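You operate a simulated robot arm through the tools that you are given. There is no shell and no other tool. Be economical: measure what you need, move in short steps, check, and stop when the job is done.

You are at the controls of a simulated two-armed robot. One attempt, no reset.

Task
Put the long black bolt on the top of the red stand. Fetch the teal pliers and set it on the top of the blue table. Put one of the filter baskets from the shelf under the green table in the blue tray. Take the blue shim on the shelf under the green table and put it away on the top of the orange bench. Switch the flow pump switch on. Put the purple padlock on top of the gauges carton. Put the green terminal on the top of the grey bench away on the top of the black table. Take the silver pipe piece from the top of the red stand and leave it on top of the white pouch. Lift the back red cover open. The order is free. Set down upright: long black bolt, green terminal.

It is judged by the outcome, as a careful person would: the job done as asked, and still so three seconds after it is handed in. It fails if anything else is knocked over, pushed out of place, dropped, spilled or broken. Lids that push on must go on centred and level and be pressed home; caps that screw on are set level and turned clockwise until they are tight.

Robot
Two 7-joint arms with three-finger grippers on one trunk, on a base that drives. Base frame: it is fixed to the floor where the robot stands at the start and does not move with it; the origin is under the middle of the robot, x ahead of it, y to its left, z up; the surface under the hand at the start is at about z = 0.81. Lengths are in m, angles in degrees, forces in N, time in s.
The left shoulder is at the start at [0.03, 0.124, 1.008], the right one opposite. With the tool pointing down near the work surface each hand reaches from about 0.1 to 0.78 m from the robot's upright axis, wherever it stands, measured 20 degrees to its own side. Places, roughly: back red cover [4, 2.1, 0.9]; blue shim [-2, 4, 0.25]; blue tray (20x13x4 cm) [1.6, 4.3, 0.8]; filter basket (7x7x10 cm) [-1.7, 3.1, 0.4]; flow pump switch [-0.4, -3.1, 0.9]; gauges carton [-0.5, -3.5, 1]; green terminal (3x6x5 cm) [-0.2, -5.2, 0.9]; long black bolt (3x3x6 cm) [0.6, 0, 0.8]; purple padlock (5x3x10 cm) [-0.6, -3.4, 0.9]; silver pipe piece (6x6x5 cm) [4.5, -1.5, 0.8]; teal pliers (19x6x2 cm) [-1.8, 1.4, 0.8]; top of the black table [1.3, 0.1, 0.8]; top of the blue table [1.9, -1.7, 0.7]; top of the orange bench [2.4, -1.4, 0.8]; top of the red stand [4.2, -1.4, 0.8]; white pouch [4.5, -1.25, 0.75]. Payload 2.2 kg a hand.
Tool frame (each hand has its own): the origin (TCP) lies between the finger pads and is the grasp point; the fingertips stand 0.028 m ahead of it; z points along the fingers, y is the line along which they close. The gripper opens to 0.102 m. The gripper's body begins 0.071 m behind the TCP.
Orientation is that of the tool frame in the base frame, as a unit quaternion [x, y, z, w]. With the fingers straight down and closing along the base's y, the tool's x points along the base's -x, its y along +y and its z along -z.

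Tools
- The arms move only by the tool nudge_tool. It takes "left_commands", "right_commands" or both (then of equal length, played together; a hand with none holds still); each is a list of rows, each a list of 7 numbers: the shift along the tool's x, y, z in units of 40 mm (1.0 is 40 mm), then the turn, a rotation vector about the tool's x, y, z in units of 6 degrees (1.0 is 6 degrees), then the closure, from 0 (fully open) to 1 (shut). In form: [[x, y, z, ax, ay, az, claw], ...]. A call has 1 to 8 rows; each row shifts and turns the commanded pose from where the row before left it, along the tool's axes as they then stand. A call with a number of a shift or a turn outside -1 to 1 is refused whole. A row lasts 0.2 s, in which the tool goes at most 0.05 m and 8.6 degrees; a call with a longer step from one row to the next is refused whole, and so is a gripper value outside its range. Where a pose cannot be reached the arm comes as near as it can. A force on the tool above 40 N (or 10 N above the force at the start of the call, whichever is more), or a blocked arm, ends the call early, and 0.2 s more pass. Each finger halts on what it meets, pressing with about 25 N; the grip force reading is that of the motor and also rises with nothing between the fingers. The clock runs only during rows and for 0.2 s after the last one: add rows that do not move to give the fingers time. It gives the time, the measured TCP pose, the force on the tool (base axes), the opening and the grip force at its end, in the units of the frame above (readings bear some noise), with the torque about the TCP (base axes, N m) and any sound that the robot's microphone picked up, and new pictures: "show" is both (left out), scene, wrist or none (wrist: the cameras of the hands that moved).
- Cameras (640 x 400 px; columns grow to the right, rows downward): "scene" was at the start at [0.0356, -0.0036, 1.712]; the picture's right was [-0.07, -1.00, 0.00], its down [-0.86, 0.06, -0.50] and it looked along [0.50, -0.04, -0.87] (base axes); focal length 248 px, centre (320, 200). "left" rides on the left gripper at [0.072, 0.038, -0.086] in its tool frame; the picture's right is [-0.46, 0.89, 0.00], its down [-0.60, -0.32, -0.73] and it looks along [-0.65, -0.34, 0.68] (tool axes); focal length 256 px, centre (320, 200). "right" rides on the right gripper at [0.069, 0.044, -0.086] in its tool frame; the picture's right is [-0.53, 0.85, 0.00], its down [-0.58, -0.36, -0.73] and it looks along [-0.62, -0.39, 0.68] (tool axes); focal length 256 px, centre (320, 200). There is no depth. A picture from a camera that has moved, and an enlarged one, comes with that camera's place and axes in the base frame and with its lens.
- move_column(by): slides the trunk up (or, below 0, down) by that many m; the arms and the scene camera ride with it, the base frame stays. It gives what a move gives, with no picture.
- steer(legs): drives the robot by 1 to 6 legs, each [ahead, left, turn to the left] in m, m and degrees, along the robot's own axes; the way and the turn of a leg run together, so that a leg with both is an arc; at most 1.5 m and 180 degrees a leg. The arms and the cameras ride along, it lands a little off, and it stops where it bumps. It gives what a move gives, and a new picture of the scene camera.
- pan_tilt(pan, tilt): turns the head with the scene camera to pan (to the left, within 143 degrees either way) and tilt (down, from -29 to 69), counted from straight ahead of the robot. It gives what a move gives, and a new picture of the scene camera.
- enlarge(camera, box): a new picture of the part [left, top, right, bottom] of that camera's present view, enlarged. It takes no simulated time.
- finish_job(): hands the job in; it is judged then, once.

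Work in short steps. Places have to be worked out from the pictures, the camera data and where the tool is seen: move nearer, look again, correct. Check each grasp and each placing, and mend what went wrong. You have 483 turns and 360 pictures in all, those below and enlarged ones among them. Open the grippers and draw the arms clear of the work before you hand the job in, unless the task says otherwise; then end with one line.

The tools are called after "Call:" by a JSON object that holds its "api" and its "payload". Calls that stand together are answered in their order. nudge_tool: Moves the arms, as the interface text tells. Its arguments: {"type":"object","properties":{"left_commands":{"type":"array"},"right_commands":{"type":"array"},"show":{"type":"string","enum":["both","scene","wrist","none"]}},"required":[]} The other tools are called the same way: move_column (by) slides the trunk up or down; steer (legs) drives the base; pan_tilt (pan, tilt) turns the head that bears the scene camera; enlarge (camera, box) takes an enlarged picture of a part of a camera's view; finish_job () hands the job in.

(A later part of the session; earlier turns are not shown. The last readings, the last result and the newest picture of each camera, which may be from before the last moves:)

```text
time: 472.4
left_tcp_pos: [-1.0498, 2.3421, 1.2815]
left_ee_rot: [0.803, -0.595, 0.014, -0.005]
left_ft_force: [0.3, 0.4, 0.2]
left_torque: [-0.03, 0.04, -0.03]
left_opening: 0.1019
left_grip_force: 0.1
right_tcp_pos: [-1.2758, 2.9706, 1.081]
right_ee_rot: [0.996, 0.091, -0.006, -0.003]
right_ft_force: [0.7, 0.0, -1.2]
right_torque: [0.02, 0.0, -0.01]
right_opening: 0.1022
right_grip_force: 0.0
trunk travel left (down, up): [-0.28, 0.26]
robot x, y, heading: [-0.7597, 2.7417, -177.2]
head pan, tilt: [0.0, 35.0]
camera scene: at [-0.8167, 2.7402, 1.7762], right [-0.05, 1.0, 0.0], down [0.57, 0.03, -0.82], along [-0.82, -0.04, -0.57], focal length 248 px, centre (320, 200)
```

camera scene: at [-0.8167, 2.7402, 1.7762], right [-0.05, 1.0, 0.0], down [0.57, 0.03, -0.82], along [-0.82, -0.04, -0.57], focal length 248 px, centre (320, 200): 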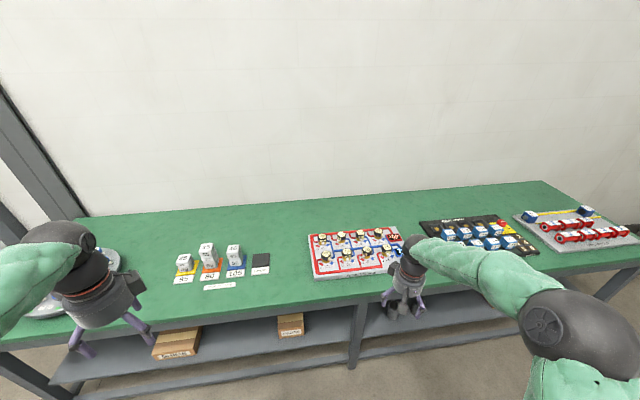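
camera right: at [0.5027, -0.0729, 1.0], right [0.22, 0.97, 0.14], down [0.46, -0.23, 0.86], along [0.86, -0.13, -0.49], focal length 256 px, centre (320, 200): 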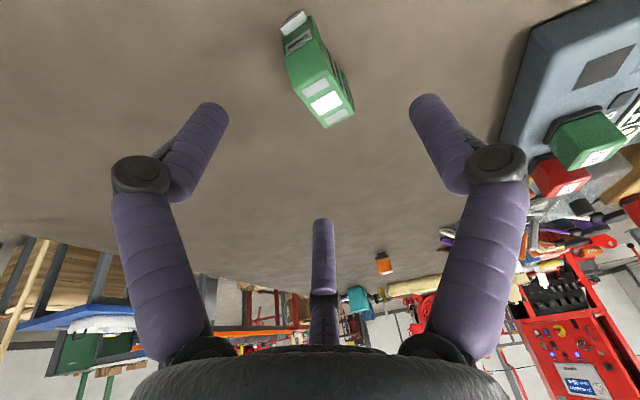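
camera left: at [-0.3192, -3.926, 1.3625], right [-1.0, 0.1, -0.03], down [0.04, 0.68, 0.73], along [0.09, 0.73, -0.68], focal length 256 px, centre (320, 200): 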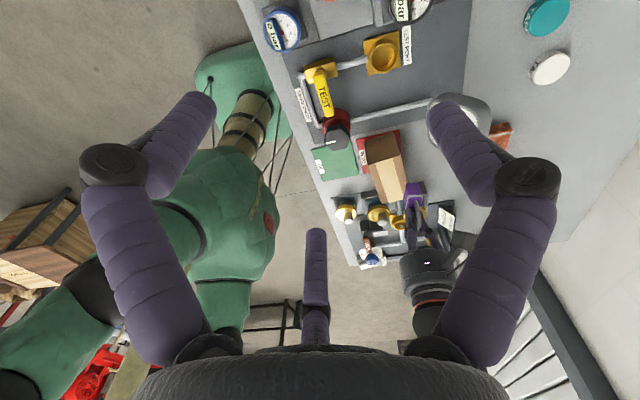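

To see the shelf, I back off, lower the trunk and look more horizontally.

Call:
{"api": "steer", "payload": {"legs": [[-0.6, -0.4, -8]]}}

Call:
{"api": "move_column", "payload": {"by": -0.28}}

Call:
{"api": "pan_tilt", "payload": {"pan": 0, "tilt": 32}}

Call:
{"api": "enlarge", "payload": {"camera": "scene", "box": [160, 170, 480, 370]}}

```text
time: 476.3
left_tcp_pos: [-0.4936, 2.7789, 1.2805]
left_ee_rot: [0.757, -0.653, 0.014, -0.004]
left_ft_force: [0.8, 0.0, -0.4]
left_torque: [0.0, 0.02, -0.01]
left_opening: 0.1021
left_grip_force: 0.1
right_tcp_pos: [-0.6256, 3.4325, 1.08]
right_ee_rot: [1.0, 0.018, -0.006, -0.002]
right_ft_force: [0.8, 1.2, 0.8]
right_torque: [-0.03, 0.02, 0.02]
right_opening: 0.1016
right_grip_force: 0.0
trunk travel left (down, up): [-0.28, 0.26]
robot x, y, heading: [-0.1472, 3.132, 174.7]
head pan, tilt: [0.0, 35.0]
camera scene: at [-0.2045, 3.1391, 1.7763], right [0.1, 1.0, 0.0], down [0.57, -0.06, -0.82], along [-0.82, 0.08, -0.57], focal length 248 px, centre (320, 200)
```

scene: 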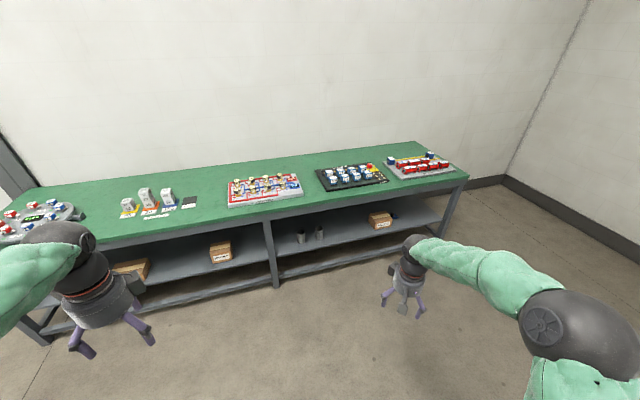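

```text
time: 479.1
left_tcp_pos: [-0.4946, 2.7792, 1.0]
left_ee_rot: [0.757, -0.654, 0.013, -0.004]
left_ft_force: [-0.1, -0.1, -0.1]
left_torque: [-0.03, 0.02, 0.02]
left_opening: 0.1019
left_grip_force: 0.1
right_tcp_pos: [-0.6257, 3.4341, 0.8004]
right_ee_rot: [1.0, 0.016, -0.005, -0.003]
right_ft_force: [-0.6, 0.8, -0.8]
right_torque: [0.03, 0.02, -0.03]
right_opening: 0.102
right_grip_force: 0.0
trunk travel left (down, up): [0.0, 0.54]
robot x, y, heading: [-0.1427, 3.1317, 174.3]
head pan, tilt: [0.0, 35.0]
```

```text
time: 479.8
left_tcp_pos: [-0.4935, 2.7795, 0.9996]
left_ee_rot: [0.757, -0.653, 0.013, -0.005]
left_ft_force: [-1.2, -0.6, -0.5]
left_torque: [0.01, 0.02, 0.0]
left_opening: 0.1021
left_grip_force: 0.0
right_tcp_pos: [-0.6261, 3.4337, 0.801]
right_ee_rot: [1.0, 0.018, -0.005, -0.004]
right_ft_force: [-1.7, 0.2, 1.1]
right_torque: [0.02, 0.01, -0.02]
right_opening: 0.1021
right_grip_force: 0.1
trunk travel left (down, up): [0.0, 0.54]
robot x, y, heading: [-0.1445, 3.1287, 174.4]
head pan, tilt: [0.0, 32.0]
camera scene: at [-0.2066, 3.1389, 1.5009], right [0.1, 1.0, 0.0], down [0.53, -0.05, -0.85], along [-0.84, 0.08, -0.53], focal length 248 px, centre (320, 200)
```

scene: 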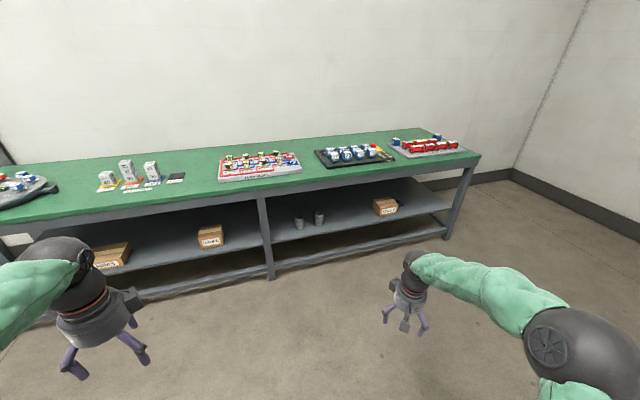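

```text
2.00 times, centred on (320, 270) of scene
camera zoom: at [-0.2066, 3.1389, 1.5009], right [0.1, 1.0, 0.0], down [0.53, -0.05, -0.85], along [-0.84, 0.08, -0.53], focal length 496 px, centre (320, 60)
```

zoom: 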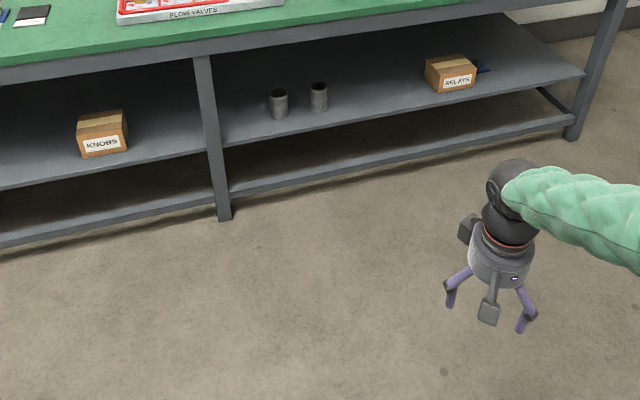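

The two baskets are on the shelf (z≈0.355) at ≈[-1.64,3.12] and [-1.66,3.27]; the shim is behind the RELAYS box near [-1.89,4.0]. I yaw the left hand and retract the right before approaching.

Call:
{"api": "nudge_tool", "payload": {"left_commands": [[0, 0, 0, 0, 0, -1, 0.4], [0, 0, 0, 0, 0, -1, 0.7], [0, 0, 0, 0, 0, -1, 0.7], [0, 0, 0, 0, 0, -1, 0.7], [0, 0, 0, 0, 0, -1, 0.7], [0, 0, 0, 0, 0, -1, 0.7], [0, 0, 0, 0, 0, -1, 0.7], [0, 0, 0, 0, 0, -1, 0.7]], "right_commands": [[0.4, 0, -0.8, 0, 0, 0, 0], [0.4, 0, -0.8, 0, 0, 0, 0], [0.4, 0, -0.8, 0, 0, 0, 0], [0.4, 0, -0.8, 0, 0, 0, 0], [0.4, 0, -0.8, 0, 0, 0, 0], [0.4, 0, -0.8, 0, 0, 0, 0], [0, 0, 0, 0, 0, 0, 0], [0, 0, 0, 0, 0, 0, 0]], "show": "none"}}

Call:
{"api": "nudge_tool", "payload": {"left_commands": [[0, 0, 0, 0, 0, -1, 0.7], [0, 0, 0, 0, 0, -1, 0.7], [0, 0, 0, 0, 0, -1, 0.7], [0, 0, 0, 0, 0, -1, 0.7], [0, 0, 0, 0, 0, -0.7, 0.7]], "show": "none"}}

Call:
{"api": "steer", "payload": {"legs": [[0, 0, 16.6], [0.5, -0.3, 0]]}}

```text
time: 481.6
left_tcp_pos: [-0.4931, 2.7781, 1.002]
left_ee_rot: [0.958, -0.287, 0.015, 0.001]
left_ft_force: [-0.3, 0.5, 0.5]
left_torque: [-0.01, 0.01, -0.01]
left_opening: 0.0305
left_grip_force: 0.1
right_tcp_pos: [-0.5292, 3.4354, 0.9904]
right_ee_rot: [1.0, 0.017, -0.005, -0.003]
right_ft_force: [-0.3, 0.8, 0.9]
right_torque: [0.01, 0.0, 0.01]
right_opening: 0.1018
right_grip_force: 0.0
trunk travel left (down, up): [0.0, 0.54]
robot x, y, heading: [-0.14, 3.133, 174.3]
head pan, tilt: [0.0, 32.0]
```

```text
time: 482.8
left_tcp_pos: [-0.4932, 2.7795, 1.001]
left_ee_rot: [0.999, -0.046, 0.014, 0.004]
left_ft_force: [0.7, 0.5, 0.1]
left_torque: [0.04, -0.01, 0.04]
left_opening: 0.0304
left_grip_force: 0.1
right_tcp_pos: [-0.5291, 3.4358, 0.9902]
right_ee_rot: [1.0, 0.018, -0.006, -0.003]
right_ft_force: [0.1, 0.3, -0.1]
right_torque: [-0.01, -0.01, 0.05]
right_opening: 0.1015
right_grip_force: 0.1
trunk travel left (down, up): [0.0, 0.54]
robot x, y, heading: [-0.1479, 3.1313, 174.4]
head pan, tilt: [0.0, 32.0]
```

```text
time: 487.0
left_tcp_pos: [-0.9193, 2.8892, 1.0015]
left_ee_rot: [0.994, 0.104, 0.014, 0.002]
left_ft_force: [-0.9, 0.8, 0.9]
left_torque: [-0.03, -0.05, 0.01]
left_opening: 0.0306
left_grip_force: 0.0
right_tcp_pos: [-1.1488, 3.5077, 0.9894]
right_ee_rot: [0.986, 0.166, -0.006, -0.001]
right_ft_force: [0.2, 0.9, 0.6]
right_torque: [0.02, -0.02, 0.02]
right_opening: 0.102
right_grip_force: 0.0
trunk travel left (down, up): [0.0, 0.54]
robot x, y, heading: [-0.6919, 3.335, -168.4]
head pan, tilt: [0.0, 32.0]
camera scene: at [-0.7525, 3.3187, 1.5009], right [-0.2, 0.98, 0.0], down [0.52, 0.11, -0.85], along [-0.83, -0.17, -0.53], focal length 248 px, centre (320, 200)
```

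scene: 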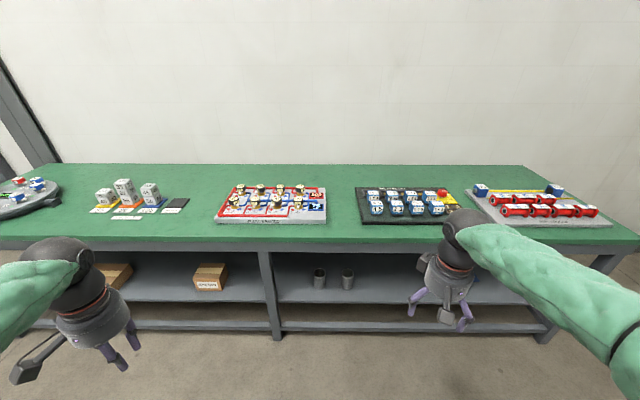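

I zoom to refine the basket's place.

Call:
{"api": "enlarge", "payload": {"camera": "scene", "box": [270, 240, 398, 320]}}

```text
5.00 times, centred on (334, 280) of scene
camera zoom: at [-0.7525, 3.3187, 1.5009], right [-0.2, 0.98, 0.0], down [0.52, 0.11, -0.85], along [-0.83, -0.17, -0.53], focal length 1239 px, centre (250, -200)
```

zoom: 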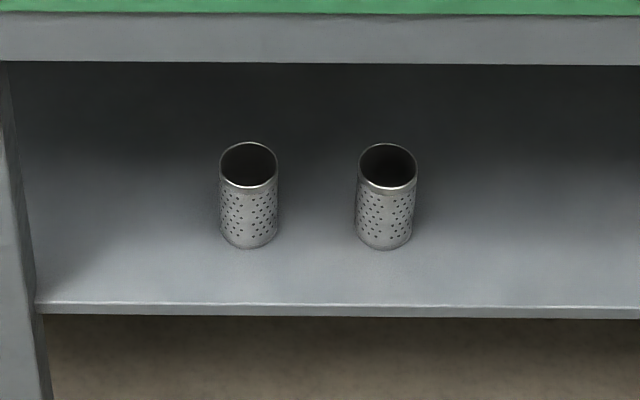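

Basket 1: centre ≈[-1.652,3.133], rim z≈0.465. I'll pinch its left wall with the left hand tilted ~38°, to clear the table's apron. I drive closer and tilt the hand.

Call:
{"api": "steer", "payload": {"legs": [[0.3, -0.08, 0]]}}

Call:
{"api": "nudge_tool", "payload": {"left_commands": [[0, 0, 0, 0, -1, 0, 0.7], [0, 0, 0, 0, -1, 0, 0.7], [0, 0, 0, 0, -1, 0, 0.7], [0, 0, 0, 0, -1, 0, 0.7], [0, 0, 0, 0, -1, 0, 0.7], [0, 0, 0, 0, -1, 0, 0.7], [0, 0, 0, 0, -0.5, 0, 0.7]], "show": "none"}}

```text
time: 489.1
left_tcp_pos: [-1.2279, 2.9068, 1.0016]
left_ee_rot: [0.994, 0.105, 0.015, 0.002]
left_ft_force: [-0.3, -0.2, -0.1]
left_torque: [0.02, -0.04, -0.02]
left_opening: 0.0306
left_grip_force: 0.0
right_tcp_pos: [-1.4571, 3.5238, 0.99]
right_ee_rot: [0.986, 0.167, -0.005, -0.002]
right_ft_force: [-0.3, -0.7, -0.6]
right_torque: [0.01, -0.03, 0.0]
right_opening: 0.102
right_grip_force: 0.1
trunk travel left (down, up): [0.0, 0.54]
robot x, y, heading: [-0.9996, 3.3425, -168.4]
head pan, tilt: [0.0, 32.0]
camera scene: at [-1.0606, 3.3362, 1.5009], right [-0.2, 0.98, 0.0], down [0.52, 0.11, -0.85], along [-0.83, -0.17, -0.53], focal length 248 px, centre (320, 200)
```

scene: 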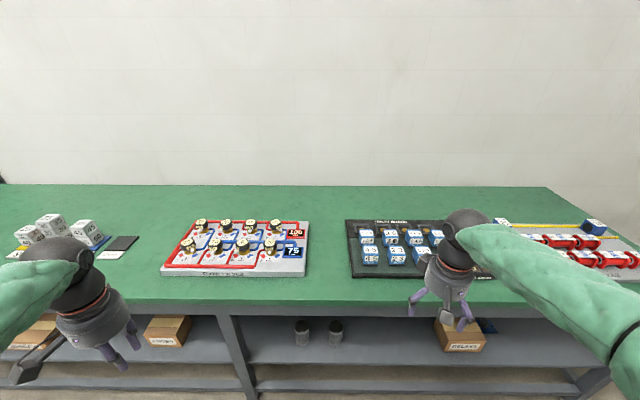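

```text
time: 490.7
left_tcp_pos: [-1.2276, 2.9075, 1.0023]
left_ee_rot: [0.942, 0.097, -0.32, 0.037]
left_ft_force: [0.1, 0.6, 0.5]
left_torque: [0.0, 0.03, 0.01]
left_opening: 0.0306
left_grip_force: 0.0
right_tcp_pos: [-1.4555, 3.5232, 0.9908]
right_ee_rot: [0.986, 0.167, -0.006, -0.002]
right_ft_force: [-0.2, -1.2, 0.5]
right_torque: [-0.01, 0.01, 0.01]
right_opening: 0.1022
right_grip_force: 0.1
trunk travel left (down, up): [0.0, 0.54]
robot x, y, heading: [-1.0038, 3.348, -168.3]
head pan, tilt: [0.0, 32.0]
```

Now I bring the hand out in front of the shelf: first forward at height, then down to z≈0.61.

Call:
{"api": "nudge_tool", "payload": {"left_commands": [[-0.66, -0.68, 0.5, 0, 0, 0, 0.7], [-0.66, -0.68, 0.5, 0, 0, 0, 0.7], [-0.66, -0.68, 0.5, 0, 0, 0, 0.7], [-0.66, -0.68, 0.5, 0, 0, 0, 0.7], [-0.66, -0.68, 0.5, 0, 0, 0, 0.7]], "show": "none"}}

Call:
{"api": "nudge_tool", "payload": {"left_commands": [[0.71, -0.33, 0.81, 0, 0, 0, 0.7], [0.71, -0.33, 0.81, 0, 0, 0, 0.7], [0.71, -0.33, 0.81, 0, 0, 0, 0.7], [0.71, -0.33, 0.81, 0, 0, 0, 0.7], [0.71, -0.33, 0.81, 0, 0, 0, 0.7], [0.71, -0.33, 0.81, 0, 0, 0, 0.7], [0.71, -0.33, 0.81, 0, 0, 0, 0.7], [0.71, -0.33, 0.81, 0, 0, 0, 0.7]], "show": "both"}}

```text
time: 491.9
left_tcp_pos: [-1.4172, 3.005, 1.0005]
left_ee_rot: [0.942, 0.097, -0.32, 0.037]
left_ft_force: [-0.1, 0.0, -0.2]
left_torque: [0.01, 0.02, 0.01]
left_opening: 0.0307
left_grip_force: 0.1
right_tcp_pos: [-1.4573, 3.5245, 0.9892]
right_ee_rot: [0.986, 0.167, -0.004, -0.002]
right_ft_force: [0.1, -0.4, -0.8]
right_torque: [-0.01, 0.01, 0.0]
right_opening: 0.1019
right_grip_force: 0.0
trunk travel left (down, up): [0.0, 0.54]
robot x, y, heading: [-1.0013, 3.3489, -168.4]
head pan, tilt: [0.0, 32.0]
```

```text
time: 493.7
left_tcp_pos: [-1.424, 3.1108, 0.6555]
left_ee_rot: [0.942, 0.097, -0.319, 0.036]
left_ft_force: [0.4, -0.7, -0.9]
left_torque: [0.02, -0.04, -0.02]
left_opening: 0.0307
left_grip_force: 0.0
right_tcp_pos: [-1.4557, 3.5233, 0.9899]
right_ee_rot: [0.986, 0.166, -0.005, -0.002]
right_ft_force: [-0.1, -0.1, 0.7]
right_torque: [-0.02, -0.02, -0.02]
right_opening: 0.1022
right_grip_force: 0.1
trunk travel left (down, up): [0.0, 0.54]
robot x, y, heading: [-1.0013, 3.3487, -168.7]
head pan, tilt: [0.0, 32.0]
camera scene: at [-1.0603, 3.3362, 1.5009], right [-0.2, 0.98, 0.0], down [0.52, 0.11, -0.85], along [-0.83, -0.17, -0.53], focal length 248 px, centre (320, 200)
camera left: at [-1.3069, 3.0967, 0.6793], right [-0.18, -0.94, 0.29], down [-0.1, 0.31, 0.95], along [-0.98, 0.14, -0.15], focal length 256 px, centre (320, 200)
```

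scene: 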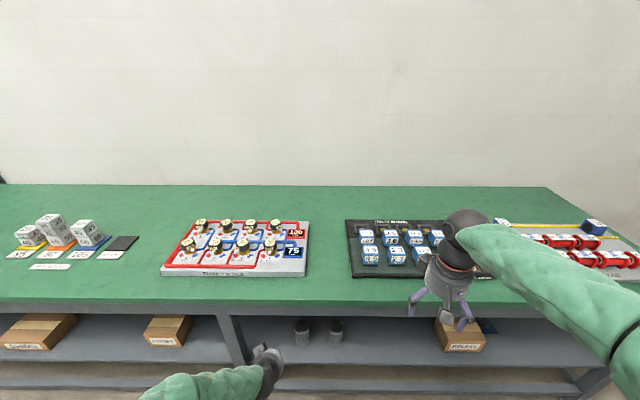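
left: 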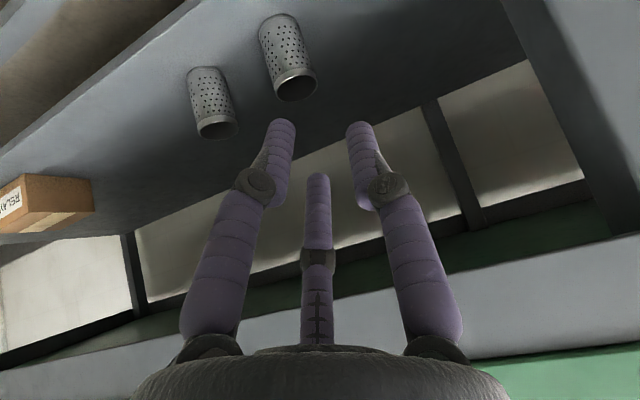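

I take a closer scene view for a third estimate of the rim.

Call:
{"api": "enlarge", "payload": {"camera": "scene", "box": [262, 300, 374, 370]}}

```text
5.71 times, centred on (318, 335) of scene
camera zoom: at [-1.0603, 3.3362, 1.5009], right [-0.2, 0.98, 0.0], down [0.52, 0.11, -0.85], along [-0.83, -0.17, -0.53], focal length 1416 px, centre (331, -571)
```

zoom: 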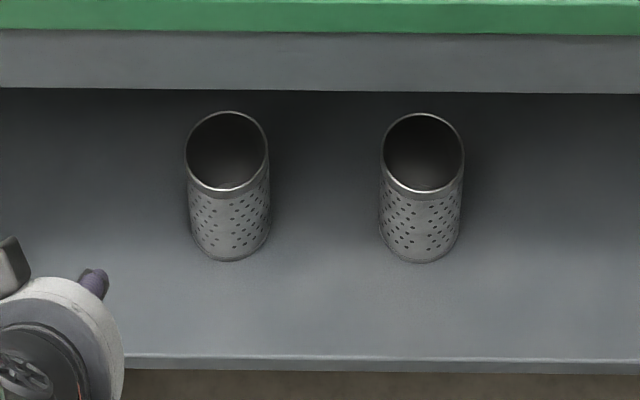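

Rim centre ≈[-1.66,3.131,0.45]. I advance to 10 cm short of the left wall.

Call:
{"api": "nudge_tool", "payload": {"left_commands": [[-0.23, -0.2, 0.99, 0, 0, 0, 0.7], [-0.23, -0.2, 0.99, 0, 0, 0, 0.7], [-0.23, -0.2, 0.99, 0, 0, 0, 0.7], [-0.23, -0.2, 0.99, 0, 0, 0, 0.7], [-0.23, -0.2, 0.99, 0, 0, 0, 0.7], [0, 0, 0, 0, 0, 0, 0.7]], "show": "wrist"}}

Call:
{"api": "enlarge", "payload": {"camera": "scene", "box": [262, 300, 374, 370]}}

```text
time: 495.1
left_tcp_pos: [-1.5772, 3.1181, 0.5245]
left_ee_rot: [0.942, 0.097, -0.318, 0.037]
left_ft_force: [-0.5, 0.8, -0.2]
left_torque: [-0.02, -0.01, -0.01]
left_opening: 0.0306
left_grip_force: 0.1
right_tcp_pos: [-1.4558, 3.5233, 0.9908]
right_ee_rot: [0.986, 0.166, -0.005, -0.002]
right_ft_force: [0.4, 0.3, 0.4]
right_torque: [0.02, 0.0, 0.0]
right_opening: 0.102
right_grip_force: 0.1
trunk travel left (down, up): [0.0, 0.54]
robot x, y, heading: [-1.002, 3.351, -168.4]
head pan, tilt: [0.0, 32.0]
camera left: at [-1.4614, 3.1042, 0.5488], right [-0.18, -0.94, 0.29], down [-0.1, 0.31, 0.95], along [-0.98, 0.14, -0.15], focal length 256 px, centre (320, 200)
```

left: 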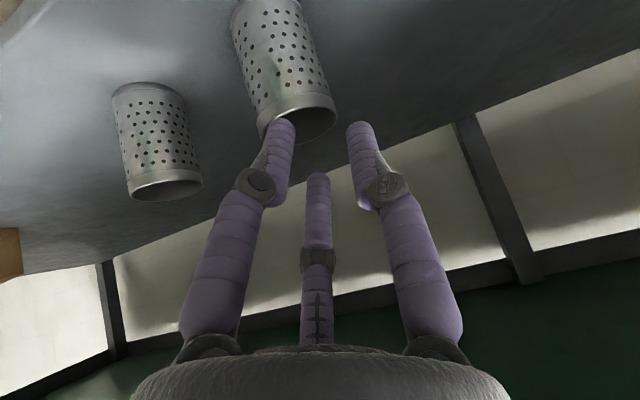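

```text
5.71 times, centred on (318, 335) of scene
camera zoom: at [-1.0601, 3.3362, 1.5009], right [-0.2, 0.98, 0.0], down [0.52, 0.11, -0.85], along [-0.83, -0.17, -0.53], focal length 1416 px, centre (331, -571)
```

zoom: 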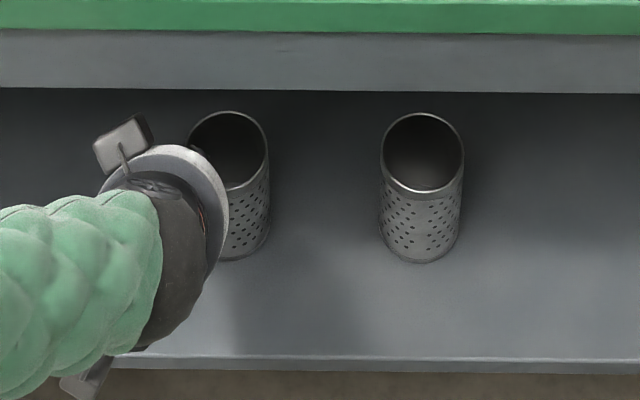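

The rim is now well fixed at [-1.663,3.131,0.445]. I advance half way and check.

Call:
{"api": "nudge_tool", "payload": {"left_commands": [[-0.2, -0.135, 0.3, 0, 0, 0, 0.6], [0, 0, 0.6, 0, 0, 0, 0.6], [0, 0, 0.6, 0, 0, 0, 0.6], [0, 0, 0, 0, 0, 0, 0.6]], "show": "wrist"}}

```text
time: 496.1
left_tcp_pos: [-1.6221, 3.1146, 0.4837]
left_ee_rot: [0.942, 0.096, -0.319, 0.036]
left_ft_force: [0.8, 0.6, 1.1]
left_torque: [0.01, -0.02, 0.0]
left_opening: 0.041
left_grip_force: 0.0
right_tcp_pos: [-1.457, 3.5242, 0.9899]
right_ee_rot: [0.986, 0.167, -0.006, -0.001]
right_ft_force: [0.2, 0.7, 0.5]
right_torque: [0.01, 0.01, -0.01]
right_opening: 0.1018
right_grip_force: 0.0
trunk travel left (down, up): [0.0, 0.54]
robot x, y, heading: [-1.0008, 3.3479, -168.2]
head pan, tilt: [0.0, 32.0]
camera left: at [-1.5059, 3.1001, 0.5078], right [-0.18, -0.94, 0.29], down [-0.1, 0.31, 0.95], along [-0.98, 0.14, -0.15], focal length 256 px, centre (320, 200)
```

left: 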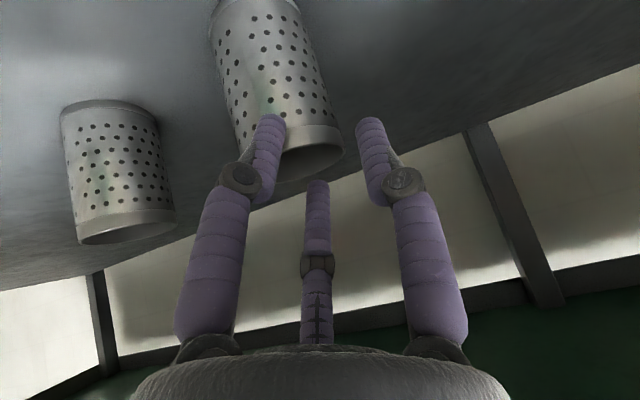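

On this wall two fingers would have to enter the cup and one would catch the front rim. I switch to the right wall, with the single finger inside: back out, shift 6 cm, and come in again.

Call:
{"api": "nudge_tool", "payload": {"left_commands": [[0, 0, -0.75, 0, 0, 0, 0.6], [0.03, -0.75, -0.13, 0, 0, 0, 0.6], [0.04, -0.72, -0.12, 0, 0, 0, 0.6], [0, 0, 0.5, 0, 0, 0, 0.6], [0, 0, 0, 0, 0, 0, 0.6]], "show": "wrist"}}

Call:
{"api": "enlarge", "payload": {"camera": "scene", "box": [262, 300, 374, 370]}}

```text
time: 497.3
left_tcp_pos: [-1.6189, 3.1741, 0.4983]
left_ee_rot: [0.942, 0.097, -0.318, 0.037]
left_ft_force: [0.4, -0.1, -0.1]
left_torque: [0.0, -0.01, -0.07]
left_opening: 0.0409
left_grip_force: 0.0
right_tcp_pos: [-1.4565, 3.5239, 0.9903]
right_ee_rot: [0.986, 0.167, -0.006, -0.002]
right_ft_force: [0.8, 0.2, -0.5]
right_torque: [0.04, 0.0, 0.02]
right_opening: 0.1022
right_grip_force: 0.0
trunk travel left (down, up): [0.0, 0.54]
robot x, y, heading: [-1.0033, 3.3471, -168.5]
head pan, tilt: [0.0, 32.0]
camera left: at [-1.5044, 3.16, 0.5223], right [-0.18, -0.94, 0.29], down [-0.1, 0.31, 0.95], along [-0.98, 0.14, -0.15], focal length 256 px, centre (320, 200)
```

left: 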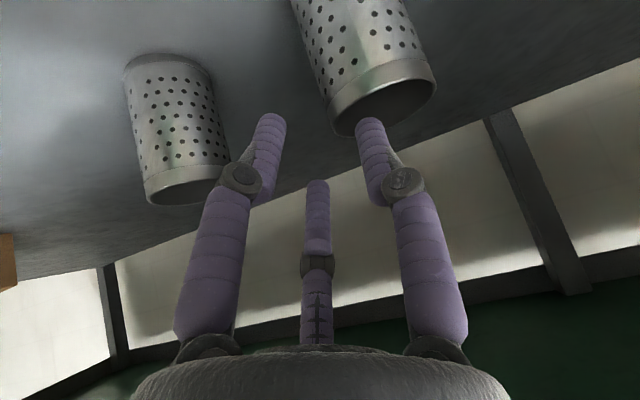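

```text
5.71 times, centred on (318, 335) of scene
camera zoom: at [-1.0602, 3.3361, 1.5009], right [-0.2, 0.98, 0.0], down [0.52, 0.11, -0.85], along [-0.83, -0.17, -0.53], focal length 1416 px, centre (331, -571)
```

zoom: 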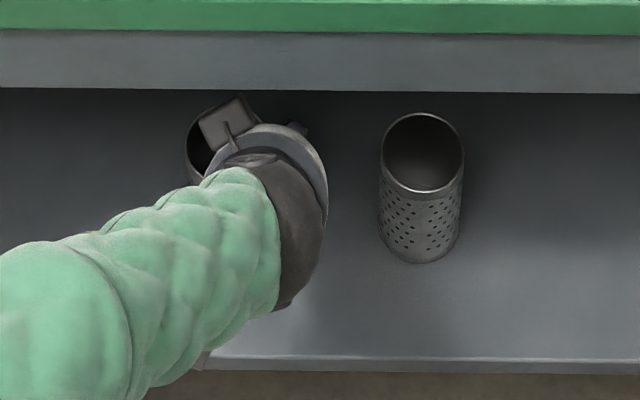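

The inner finger lines up with the cup's mouth. I advance the rest of the way.

Call:
{"api": "nudge_tool", "payload": {"left_commands": [[-0.12, 0, 0.5, 0, 0, 0, 0.6], [0, 0, 0.5, 0, 0, 0, 0.6], [0, 0, 0.5, 0, 0, 0, 0.6], [0, 0, 0.35, 0, 0, 0, 0.6], [0, 0, 0, 0, 0, 0, 0.6]], "show": "wrist"}}

```text
time: 498.5
left_tcp_pos: [-1.6655, 3.1649, 0.4422]
left_ee_rot: [0.942, 0.097, -0.319, 0.037]
left_ft_force: [0.0, 0.1, 0.8]
left_torque: [0.0, -0.02, 0.03]
left_opening: 0.0408
left_grip_force: 0.0
right_tcp_pos: [-1.4557, 3.5236, 0.9904]
right_ee_rot: [0.986, 0.167, -0.006, -0.002]
right_ft_force: [0.0, 0.3, 0.1]
right_torque: [0.02, -0.04, -0.01]
right_opening: 0.102
right_grip_force: 0.1
trunk travel left (down, up): [0.0, 0.54]
robot x, y, heading: [-1.0004, 3.3463, -168.1]
head pan, tilt: [0.0, 32.0]
camera left: at [-1.5509, 3.15, 0.4668], right [-0.18, -0.94, 0.29], down [-0.1, 0.31, 0.95], along [-0.98, 0.14, -0.15], focal length 256 px, centre (320, 200)
```

left: 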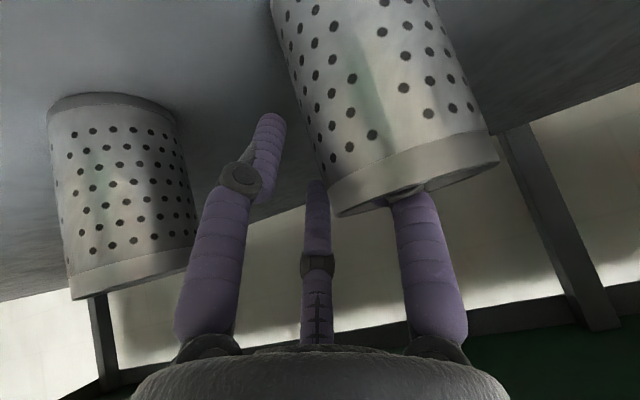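

The finger is inside the cup, no contact force. I close on the wall.

Call:
{"api": "nudge_tool", "payload": {"left_commands": [[0, 0, 0, 0, 0, 0, 0.95], [0, 0, 0, 0, 0, 0, 0.95], [0, 0, 0, 0, 0, 0, 0.95]], "show": "wrist"}}

```text
time: 499.3
left_tcp_pos: [-1.6654, 3.1642, 0.4428]
left_ee_rot: [0.942, 0.097, -0.319, 0.036]
left_ft_force: [0.3, 0.7, 0.0]
left_torque: [0.07, -0.02, 0.0]
left_opening: 0.0131
left_grip_force: 24.9
right_tcp_pos: [-1.457, 3.5241, 0.99]
right_ee_rot: [0.986, 0.167, -0.006, -0.002]
right_ft_force: [0.7, 0.2, -0.3]
right_torque: [0.01, 0.01, -0.01]
right_opening: 0.1021
right_grip_force: 0.1
trunk travel left (down, up): [0.0, 0.54]
robot x, y, heading: [-1.0015, 3.3483, -168.5]
head pan, tilt: [0.0, 32.0]
camera left: at [-1.5507, 3.1502, 0.4669], right [-0.18, -0.94, 0.29], down [-0.1, 0.31, 0.95], along [-0.98, 0.14, -0.15], focal length 256 px, centre (320, 200)
```

left: 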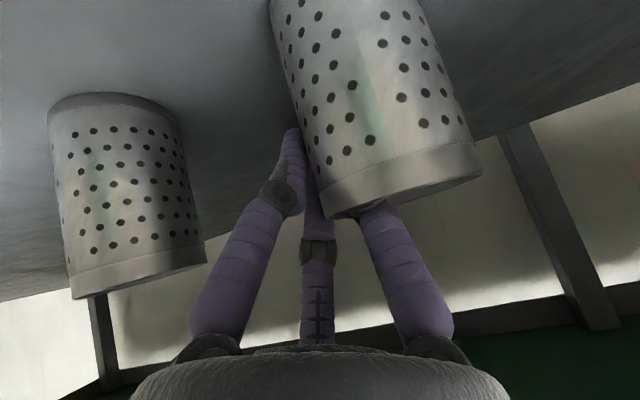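

Gripped. I lift it out along the approach path.

Call:
{"api": "nudge_tool", "payload": {"left_commands": [[0, 0, -0.5, 0, 0, 0, 0.95], [0, 0, -0.7, 0, 0, 0, 0.95], [0, 0, -0.9, 0, 0, 0, 0.95], [0, 0, -0.9, 0, 0, 0, 0.95], [0, 0, -0.5, 0, 0, 0, 0.95]], "show": "wrist"}}

```text
time: 500.5
left_tcp_pos: [-1.5826, 3.1804, 0.5531]
left_ee_rot: [0.942, 0.097, -0.318, 0.036]
left_ft_force: [-0.2, 0.9, -1.7]
left_torque: [0.03, 0.02, -0.01]
left_opening: 0.013
left_grip_force: 25.6
right_tcp_pos: [-1.4567, 3.5241, 0.9905]
right_ee_rot: [0.986, 0.167, -0.006, -0.001]
right_ft_force: [-0.7, -0.5, 0.1]
right_torque: [0.04, 0.01, 0.0]
right_opening: 0.1019
right_grip_force: 0.0
trunk travel left (down, up): [0.0, 0.54]
robot x, y, heading: [-1.0012, 3.3503, -168.3]
head pan, tilt: [0.0, 32.0]
camera left: at [-1.4667, 3.1664, 0.5774], right [-0.18, -0.94, 0.29], down [-0.1, 0.31, 0.95], along [-0.98, 0.14, -0.15], focal length 256 px, centre (320, 200)
```

left: 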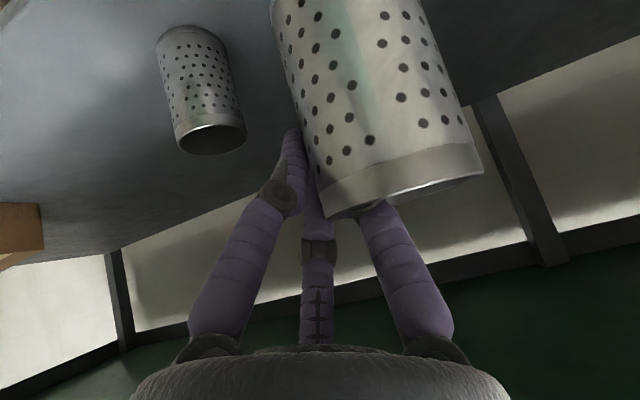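

Basket in hand. I draw it out of the shelf and back the robot off.

Call:
{"api": "nudge_tool", "payload": {"left_commands": [[0.776, 0.206, -0.596, 0, 0, 0, 0.95], [0.776, 0.206, -0.596, 0, 0, 0, 0.95], [0.776, 0.206, -0.596, 0, 0, 0, 0.95], [0.776, 0.206, -0.596, 0, 0, 0, 0.95]], "show": "none"}}

Call:
{"api": "steer", "payload": {"legs": [[-0.35, 0, 0]]}}

Call:
{"api": "nudge_tool", "payload": {"left_commands": [[-0.61, 0, -0.79, 0, 0, 0, 0.95], [-0.61, 0, -0.79, 0, 0, 0, 0.95], [-0.61, 0, -0.79, 0, 0, 0, 0.95], [-0.61, 0, -0.79, 0, 0, 0, 0.95], [-0.61, 0, -0.79, 0, 0, 0, 0.95], [-0.61, 0, -0.79, 0, 0, 0, 0.95], [-0.61, 0, -0.79, 0, 0, 0, 0.95], [-0.61, 0, -0.79, 0, 0, 0, 0.95]], "show": "scene"}}

```text
time: 501.5
left_tcp_pos: [-1.4209, 3.1819, 0.5536]
left_ee_rot: [0.942, 0.098, -0.32, 0.037]
left_ft_force: [-0.1, -0.4, -1.3]
left_torque: [0.05, 0.0, 0.01]
left_opening: 0.0132
left_grip_force: 24.7
right_tcp_pos: [-1.4568, 3.5233, 0.9903]
right_ee_rot: [0.986, 0.168, -0.006, -0.002]
right_ft_force: [-0.7, -0.3, 0.8]
right_torque: [0.0, 0.02, 0.02]
right_opening: 0.1022
right_grip_force: 0.1
trunk travel left (down, up): [0.0, 0.54]
robot x, y, heading: [-0.9983, 3.3446, -168.3]
head pan, tilt: [0.0, 32.0]
```

```text
time: 503.8
left_tcp_pos: [-1.0791, 3.2522, 0.5524]
left_ee_rot: [0.942, 0.098, -0.318, 0.036]
left_ft_force: [0.8, -0.1, -1.7]
left_torque: [0.02, 0.0, 0.05]
left_opening: 0.0132
left_grip_force: 24.6
right_tcp_pos: [-1.1145, 3.5938, 0.9911]
right_ee_rot: [0.986, 0.167, -0.006, -0.002]
right_ft_force: [-0.9, 0.7, 0.5]
right_torque: [-0.01, 0.01, 0.0]
right_opening: 0.1023
right_grip_force: 0.2
trunk travel left (down, up): [0.0, 0.54]
robot x, y, heading: [-0.6544, 3.4175, -168.2]
head pan, tilt: [0.0, 32.0]
camera scene: at [-0.7172, 3.4069, 1.5009], right [-0.2, 0.98, 0.0], down [0.52, 0.11, -0.85], along [-0.83, -0.17, -0.53], focal length 248 px, centre (320, 200)
```

scene: 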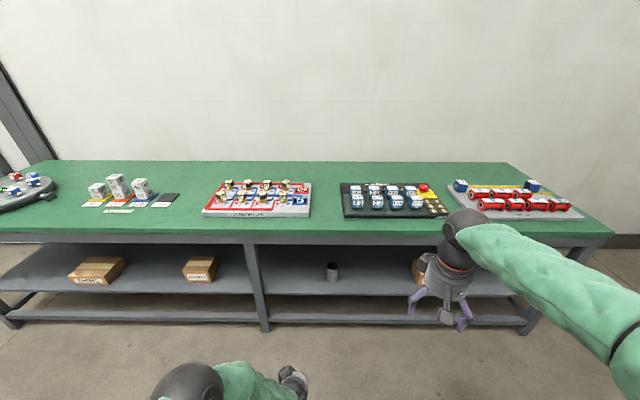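

```text
time: 505.6
left_tcp_pos: [-1.081, 3.2527, 0.8731]
left_ee_rot: [0.942, 0.097, -0.319, 0.037]
left_ft_force: [-0.4, 0.6, -1.4]
left_torque: [0.08, -0.01, 0.04]
left_opening: 0.0128
left_grip_force: 24.7
right_tcp_pos: [-1.1137, 3.5946, 0.9907]
right_ee_rot: [0.986, 0.168, -0.006, -0.002]
right_ft_force: [0.1, 0.0, 0.0]
right_torque: [-0.01, 0.04, -0.01]
right_opening: 0.1021
right_grip_force: 0.0
trunk travel left (down, up): [0.0, 0.54]
robot x, y, heading: [-0.6548, 3.4174, -168.3]
head pan, tilt: [0.0, 32.0]
camera scene: at [-0.7174, 3.4068, 1.5009], right [-0.2, 0.98, 0.0], down [0.52, 0.11, -0.85], along [-0.83, -0.17, -0.53], focal length 248 px, centre (320, 200)
```

scene: 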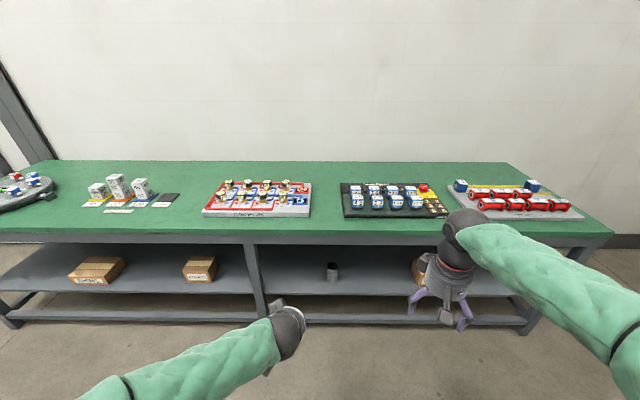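

Next the shim: I slide right along the table and look past the RELAYS box.

Call:
{"api": "steer", "payload": {"legs": [[0, -0.6, 0]]}}

Call:
{"api": "enlarge", "payload": {"camera": "scene", "box": [250, 230, 410, 330]}}

```text
time: 509.0
left_tcp_pos: [-1.2044, 3.8354, 0.8724]
left_ee_rot: [0.942, 0.102, -0.318, 0.038]
left_ft_force: [-0.4, -0.4, -0.9]
left_torque: [0.02, 0.0, -0.02]
left_opening: 0.013
left_grip_force: 25.2
right_tcp_pos: [-1.2427, 4.1745, 0.9907]
right_ee_rot: [0.985, 0.174, -0.007, -0.001]
right_ft_force: [-0.7, 0.4, 0.1]
right_torque: [0.02, 0.03, 0.03]
right_opening: 0.1022
right_grip_force: 0.0
trunk travel left (down, up): [0.0, 0.54]
robot x, y, heading: [-0.7837, 4.0032, -167.5]
head pan, tilt: [0.0, 32.0]
camera scene: at [-0.8429, 3.9932, 1.5009], right [-0.21, 0.98, 0.0], down [0.52, 0.11, -0.85], along [-0.83, -0.18, -0.53], focal length 248 px, centre (320, 200)
```

scene: 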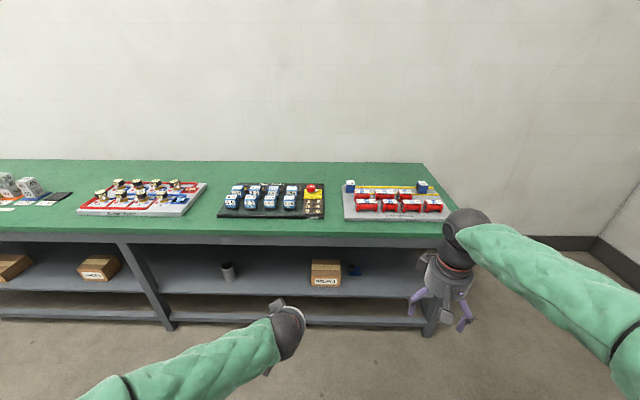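

```text
4.00 times, centred on (330, 280) of scene
camera zoom: at [-0.8429, 3.9932, 1.5009], right [-0.21, 0.98, 0.0], down [0.52, 0.11, -0.85], along [-0.83, -0.18, -0.53], focal length 991 px, centre (280, -120)
```

zoom: 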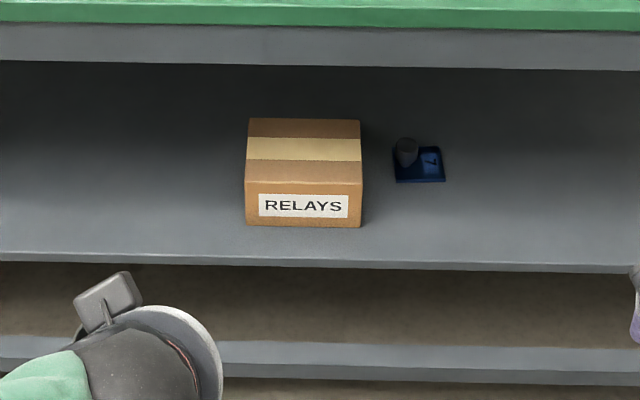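

The shim has a knob standing at ≈[-1.888,3.958], top z≈0.40; I'll grip that with the right hand tilted 40°. I raise the basket, and yaw and tilt the right hand.

Call:
{"api": "nudge_tool", "payload": {"left_commands": [[-0.61, 0, -0.79, 0, 0, 0, 0.95], [-0.61, 0, -0.79, 0, 0, 0, 0.95], [-0.61, 0, -0.79, 0, 0, 0, 0.95], [-0.61, 0, -0.79, 0, 0, 0, 0.95], [0, 0, 0, 0, 0, 0, 0.95], [0, 0, 0, 0, 0, 0, 0.95], [0, 0, 0, 0, 0, 0, 0.95], [0, 0, 0, 0, 0, 0, 0.95]], "right_commands": [[0, 0, 0, 0, 0, 1, 0.5], [0, 0, 0, 0, 0, 0.5, 0.5], [0, 0, 0, 0, -1, 0, 0.5], [0, 0, 0, 0, -1, 0, 0.5], [0, 0, 0, 0, -1, 0, 0.5], [0, 0, 0, 0, -1, 0, 0.5], [0, 0, 0, 0, -1, 0, 0.5], [0, 0, 0, 0, -1, 0, 0.5]], "show": "none"}}

Call:
{"api": "nudge_tool", "payload": {"right_commands": [[0, 0, 0, 0, -0.6, 0, 0.5], [0, 0, 0, 0, 0, 0, 0.5]], "show": "none"}}

Call:
{"api": "steer", "payload": {"legs": [[0.3, -0.06, 0]]}}

```text
time: 510.8
left_tcp_pos: [-1.2062, 3.8328, 1.0325]
left_ee_rot: [0.941, 0.104, -0.319, 0.039]
left_ft_force: [0.3, 0.0, -1.7]
left_torque: [0.01, 0.03, 0.01]
left_opening: 0.0127
left_grip_force: 24.7
right_tcp_pos: [-1.2414, 4.1742, 0.9908]
right_ee_rot: [0.945, 0.092, -0.314, 0.029]
right_ft_force: [0.2, -0.5, 1.0]
right_torque: [0.03, -0.03, 0.01]
right_opening: 0.051
right_grip_force: 0.0
trunk travel left (down, up): [0.0, 0.54]
robot x, y, heading: [-0.781, 4.0009, -167.6]
head pan, tilt: [0.0, 32.0]
```

```text
time: 511.4
left_tcp_pos: [-1.2051, 3.8324, 1.0325]
left_ee_rot: [0.941, 0.103, -0.319, 0.037]
left_ft_force: [0.6, 0.1, -1.4]
left_torque: [0.01, -0.04, 0.0]
left_opening: 0.0129
left_grip_force: 24.6
right_tcp_pos: [-1.2402, 4.1748, 0.9902]
right_ee_rot: [0.935, 0.092, -0.342, 0.032]
right_ft_force: [-0.1, 0.7, -0.4]
right_torque: [0.01, 0.0, 0.0]
right_opening: 0.0513
right_grip_force: 0.0
trunk travel left (down, up): [0.0, 0.54]
robot x, y, heading: [-0.7837, 4.0045, -167.6]
head pan, tilt: [0.0, 32.0]
```

```text
time: 513.5
left_tcp_pos: [-1.5203, 3.8335, 1.032]
left_ee_rot: [0.942, 0.099, -0.318, 0.037]
left_ft_force: [0.3, 0.3, -1.9]
left_torque: [0.07, 0.02, -0.02]
left_opening: 0.0129
left_grip_force: 25.1
right_tcp_pos: [-1.5521, 4.1739, 0.9897]
right_ee_rot: [0.935, 0.087, -0.342, 0.029]
right_ft_force: [0.8, -0.3, 0.5]
right_torque: [-0.01, 0.01, 0.02]
right_opening: 0.0508
right_grip_force: 0.2
trunk travel left (down, up): [0.0, 0.54]
robot x, y, heading: [-1.0973, 4.0, -168.1]
head pan, tilt: [0.0, 32.0]
camera scene: at [-1.1557, 3.9886, 1.5009], right [-0.21, 0.98, 0.0], down [0.52, 0.11, -0.85], along [-0.83, -0.17, -0.53], focal length 248 px, centre (320, 200)
```

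scene: 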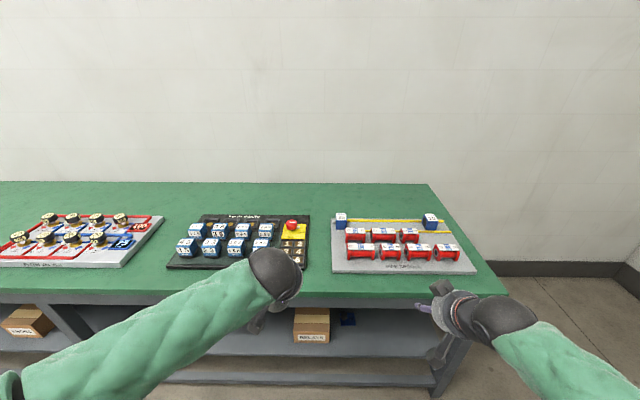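

I bring the right hand down in front of the shelf.

Call:
{"api": "nudge_tool", "payload": {"right_commands": [[0.55, 0.48, 0.82, 0, 0, 0, 0.5], [0.55, 0.48, 0.82, 0, 0, 0, 0.5], [0.55, 0.48, 0.82, 0, 0, 0, 0.5], [0.55, 0.48, 0.82, 0, 0, 0, 0.5], [0.55, 0.48, 0.82, 0, 0, 0, 0.5], [0.55, 0.48, 0.82, 0, 0, 0, 0.5], [0.55, 0.48, 0.82, 0, 0, 0, 0.5], [0.55, 0.48, 0.82, 0, 0, 0, 0.5]], "show": "wrist"}}

Call:
{"api": "enlarge", "payload": {"camera": "scene", "box": [270, 270, 398, 350]}}

```text
time: 515.3
left_tcp_pos: [-1.5204, 3.8324, 1.0316]
left_ee_rot: [0.942, 0.099, -0.319, 0.037]
left_ft_force: [0.3, 0.3, -1.6]
left_torque: [0.05, 0.01, 0.0]
left_opening: 0.0127
left_grip_force: 25.7
right_tcp_pos: [-1.5569, 4.0181, 0.6774]
right_ee_rot: [0.935, 0.088, -0.343, 0.031]
right_ft_force: [-0.6, -0.6, 0.4]
right_torque: [0.04, -0.02, 0.01]
right_opening: 0.0509
right_grip_force: 0.0
trunk travel left (down, up): [0.0, 0.54]
robot x, y, heading: [-1.0928, 3.9986, -168.3]
head pan, tilt: [0.0, 32.0]
camera right: at [-1.4428, 3.9953, 0.6995], right [-0.25, -0.91, 0.34], down [-0.03, 0.36, 0.93], along [-0.97, 0.22, -0.12], focal length 256 px, centre (320, 200)
```

right: 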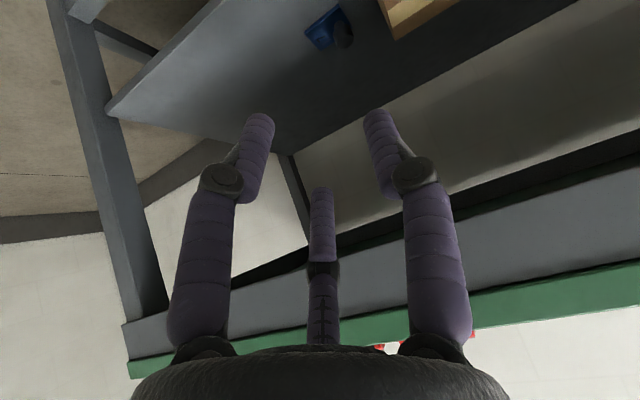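

```text
5.00 times, centred on (334, 310) of scene
camera zoom: at [-1.1555, 3.9884, 1.5009], right [-0.2, 0.98, 0.0], down [0.52, 0.11, -0.85], along [-0.83, -0.17, -0.53], focal length 1239 px, centre (250, -350)
```

zoom: 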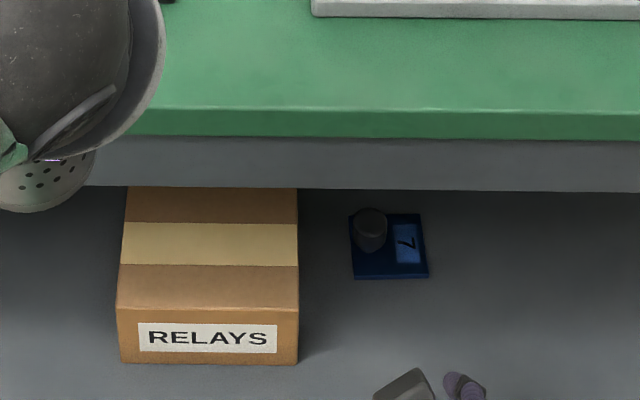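

Knob at ≈[-1.897,3.957,0.385]. I advance along the tilted path towards it.

Call:
{"api": "nudge_tool", "payload": {"right_commands": [[-0.25, 0, 0.99, 0, 0, 0, 0.4], [-0.25, 0, 0.99, 0, 0, 0, 0.4], [-0.25, 0, 0.99, 0, 0, 0, 0.4], [-0.25, 0, 0.99, 0, 0, 0, 0.4], [-0.25, 0, 0.99, 0, 0, 0, 0.4], [-0.25, 0, 0.99, 0, 0, 0, 0.4], [0, 0, 0, 0, 0, 0, 0.4]], "show": "wrist"}}

Call:
{"api": "enlarge", "payload": {"camera": "scene", "box": [270, 270, 398, 350]}}

```text
time: 516.9
left_tcp_pos: [-1.5199, 3.8337, 1.0326]
left_ee_rot: [0.942, 0.098, -0.318, 0.037]
left_ft_force: [-0.2, 0.4, -1.5]
left_torque: [0.05, 0.03, -0.02]
left_opening: 0.0129
left_grip_force: 25.1
right_tcp_pos: [-1.7547, 3.9841, 0.5316]
right_ee_rot: [0.935, 0.086, -0.342, 0.029]
right_ft_force: [-0.4, 0.0, 0.4]
right_torque: [0.02, -0.03, -0.02]
right_opening: 0.0614
right_grip_force: 0.1
trunk travel left (down, up): [0.0, 0.54]
robot x, y, heading: [-1.0967, 3.9994, -168.0]
head pan, tilt: [0.0, 32.0]
camera right: at [-1.6403, 3.9595, 0.5542], right [-0.25, -0.91, 0.34], down [-0.03, 0.36, 0.93], along [-0.97, 0.22, -0.12], focal length 256 px, centre (320, 200)
```

right: 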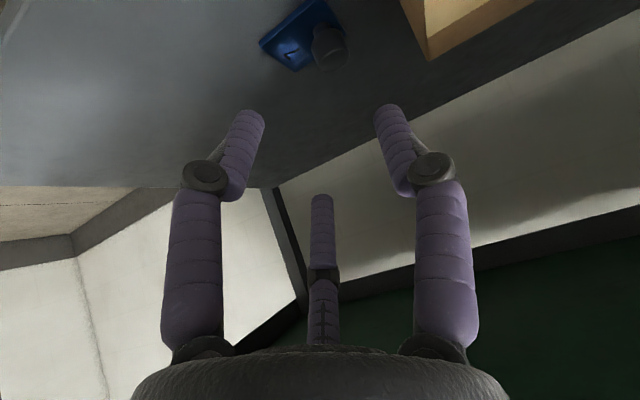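

```text
5.00 times, centred on (334, 310) of scene
camera zoom: at [-1.1553, 3.9885, 1.5009], right [-0.21, 0.98, 0.0], down [0.52, 0.11, -0.85], along [-0.83, -0.17, -0.53], focal length 1239 px, centre (250, -350)
```

zoom: 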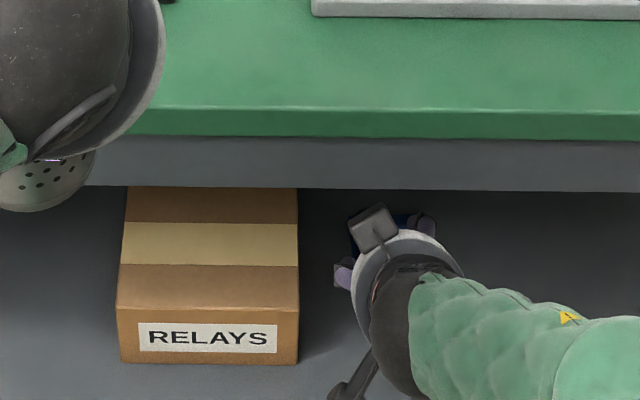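

Knob mid at ≈[-1.885,3.956,0.385]. I go on to about 5 cm short.

Call:
{"api": "nudge_tool", "payload": {"right_commands": [[-0.16, 0.02, 0.95, 0, 0, 0, 0.4], [-0.16, 0.02, 0.95, 0, 0, 0, 0.4], [-0.17, 0.02, 0.95, 0, 0, 0, 0.4], [0, 0, 0.5, 0, 0, 0, 0.4], [0, 0, 0, 0, 0, 0, 0.4]], "show": "wrist"}}

```text
time: 518.1
left_tcp_pos: [-1.5202, 3.8333, 1.0335]
left_ee_rot: [0.942, 0.099, -0.319, 0.037]
left_ft_force: [0.5, 0.1, -1.6]
left_torque: [0.06, 0.01, -0.03]
left_opening: 0.0128
left_grip_force: 25.2
right_tcp_pos: [-1.8541, 3.9625, 0.4428]
right_ee_rot: [0.935, 0.087, -0.343, 0.03]
right_ft_force: [-0.6, -0.3, -0.4]
right_torque: [0.01, -0.02, -0.02]
right_opening: 0.0611
right_grip_force: 0.1
trunk travel left (down, up): [0.0, 0.54]
robot x, y, heading: [-1.0972, 4.0, -168.3]
head pan, tilt: [0.0, 32.0]
camera right: at [-1.7399, 3.9393, 0.4633], right [-0.25, -0.91, 0.34], down [-0.03, 0.36, 0.93], along [-0.97, 0.22, -0.12], focal length 256 px, centre (320, 200)
```

right: 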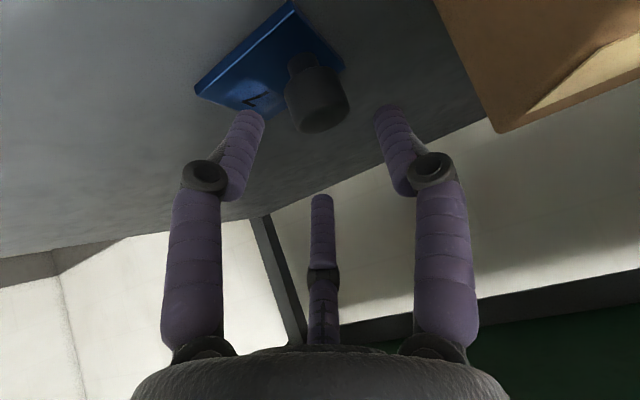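

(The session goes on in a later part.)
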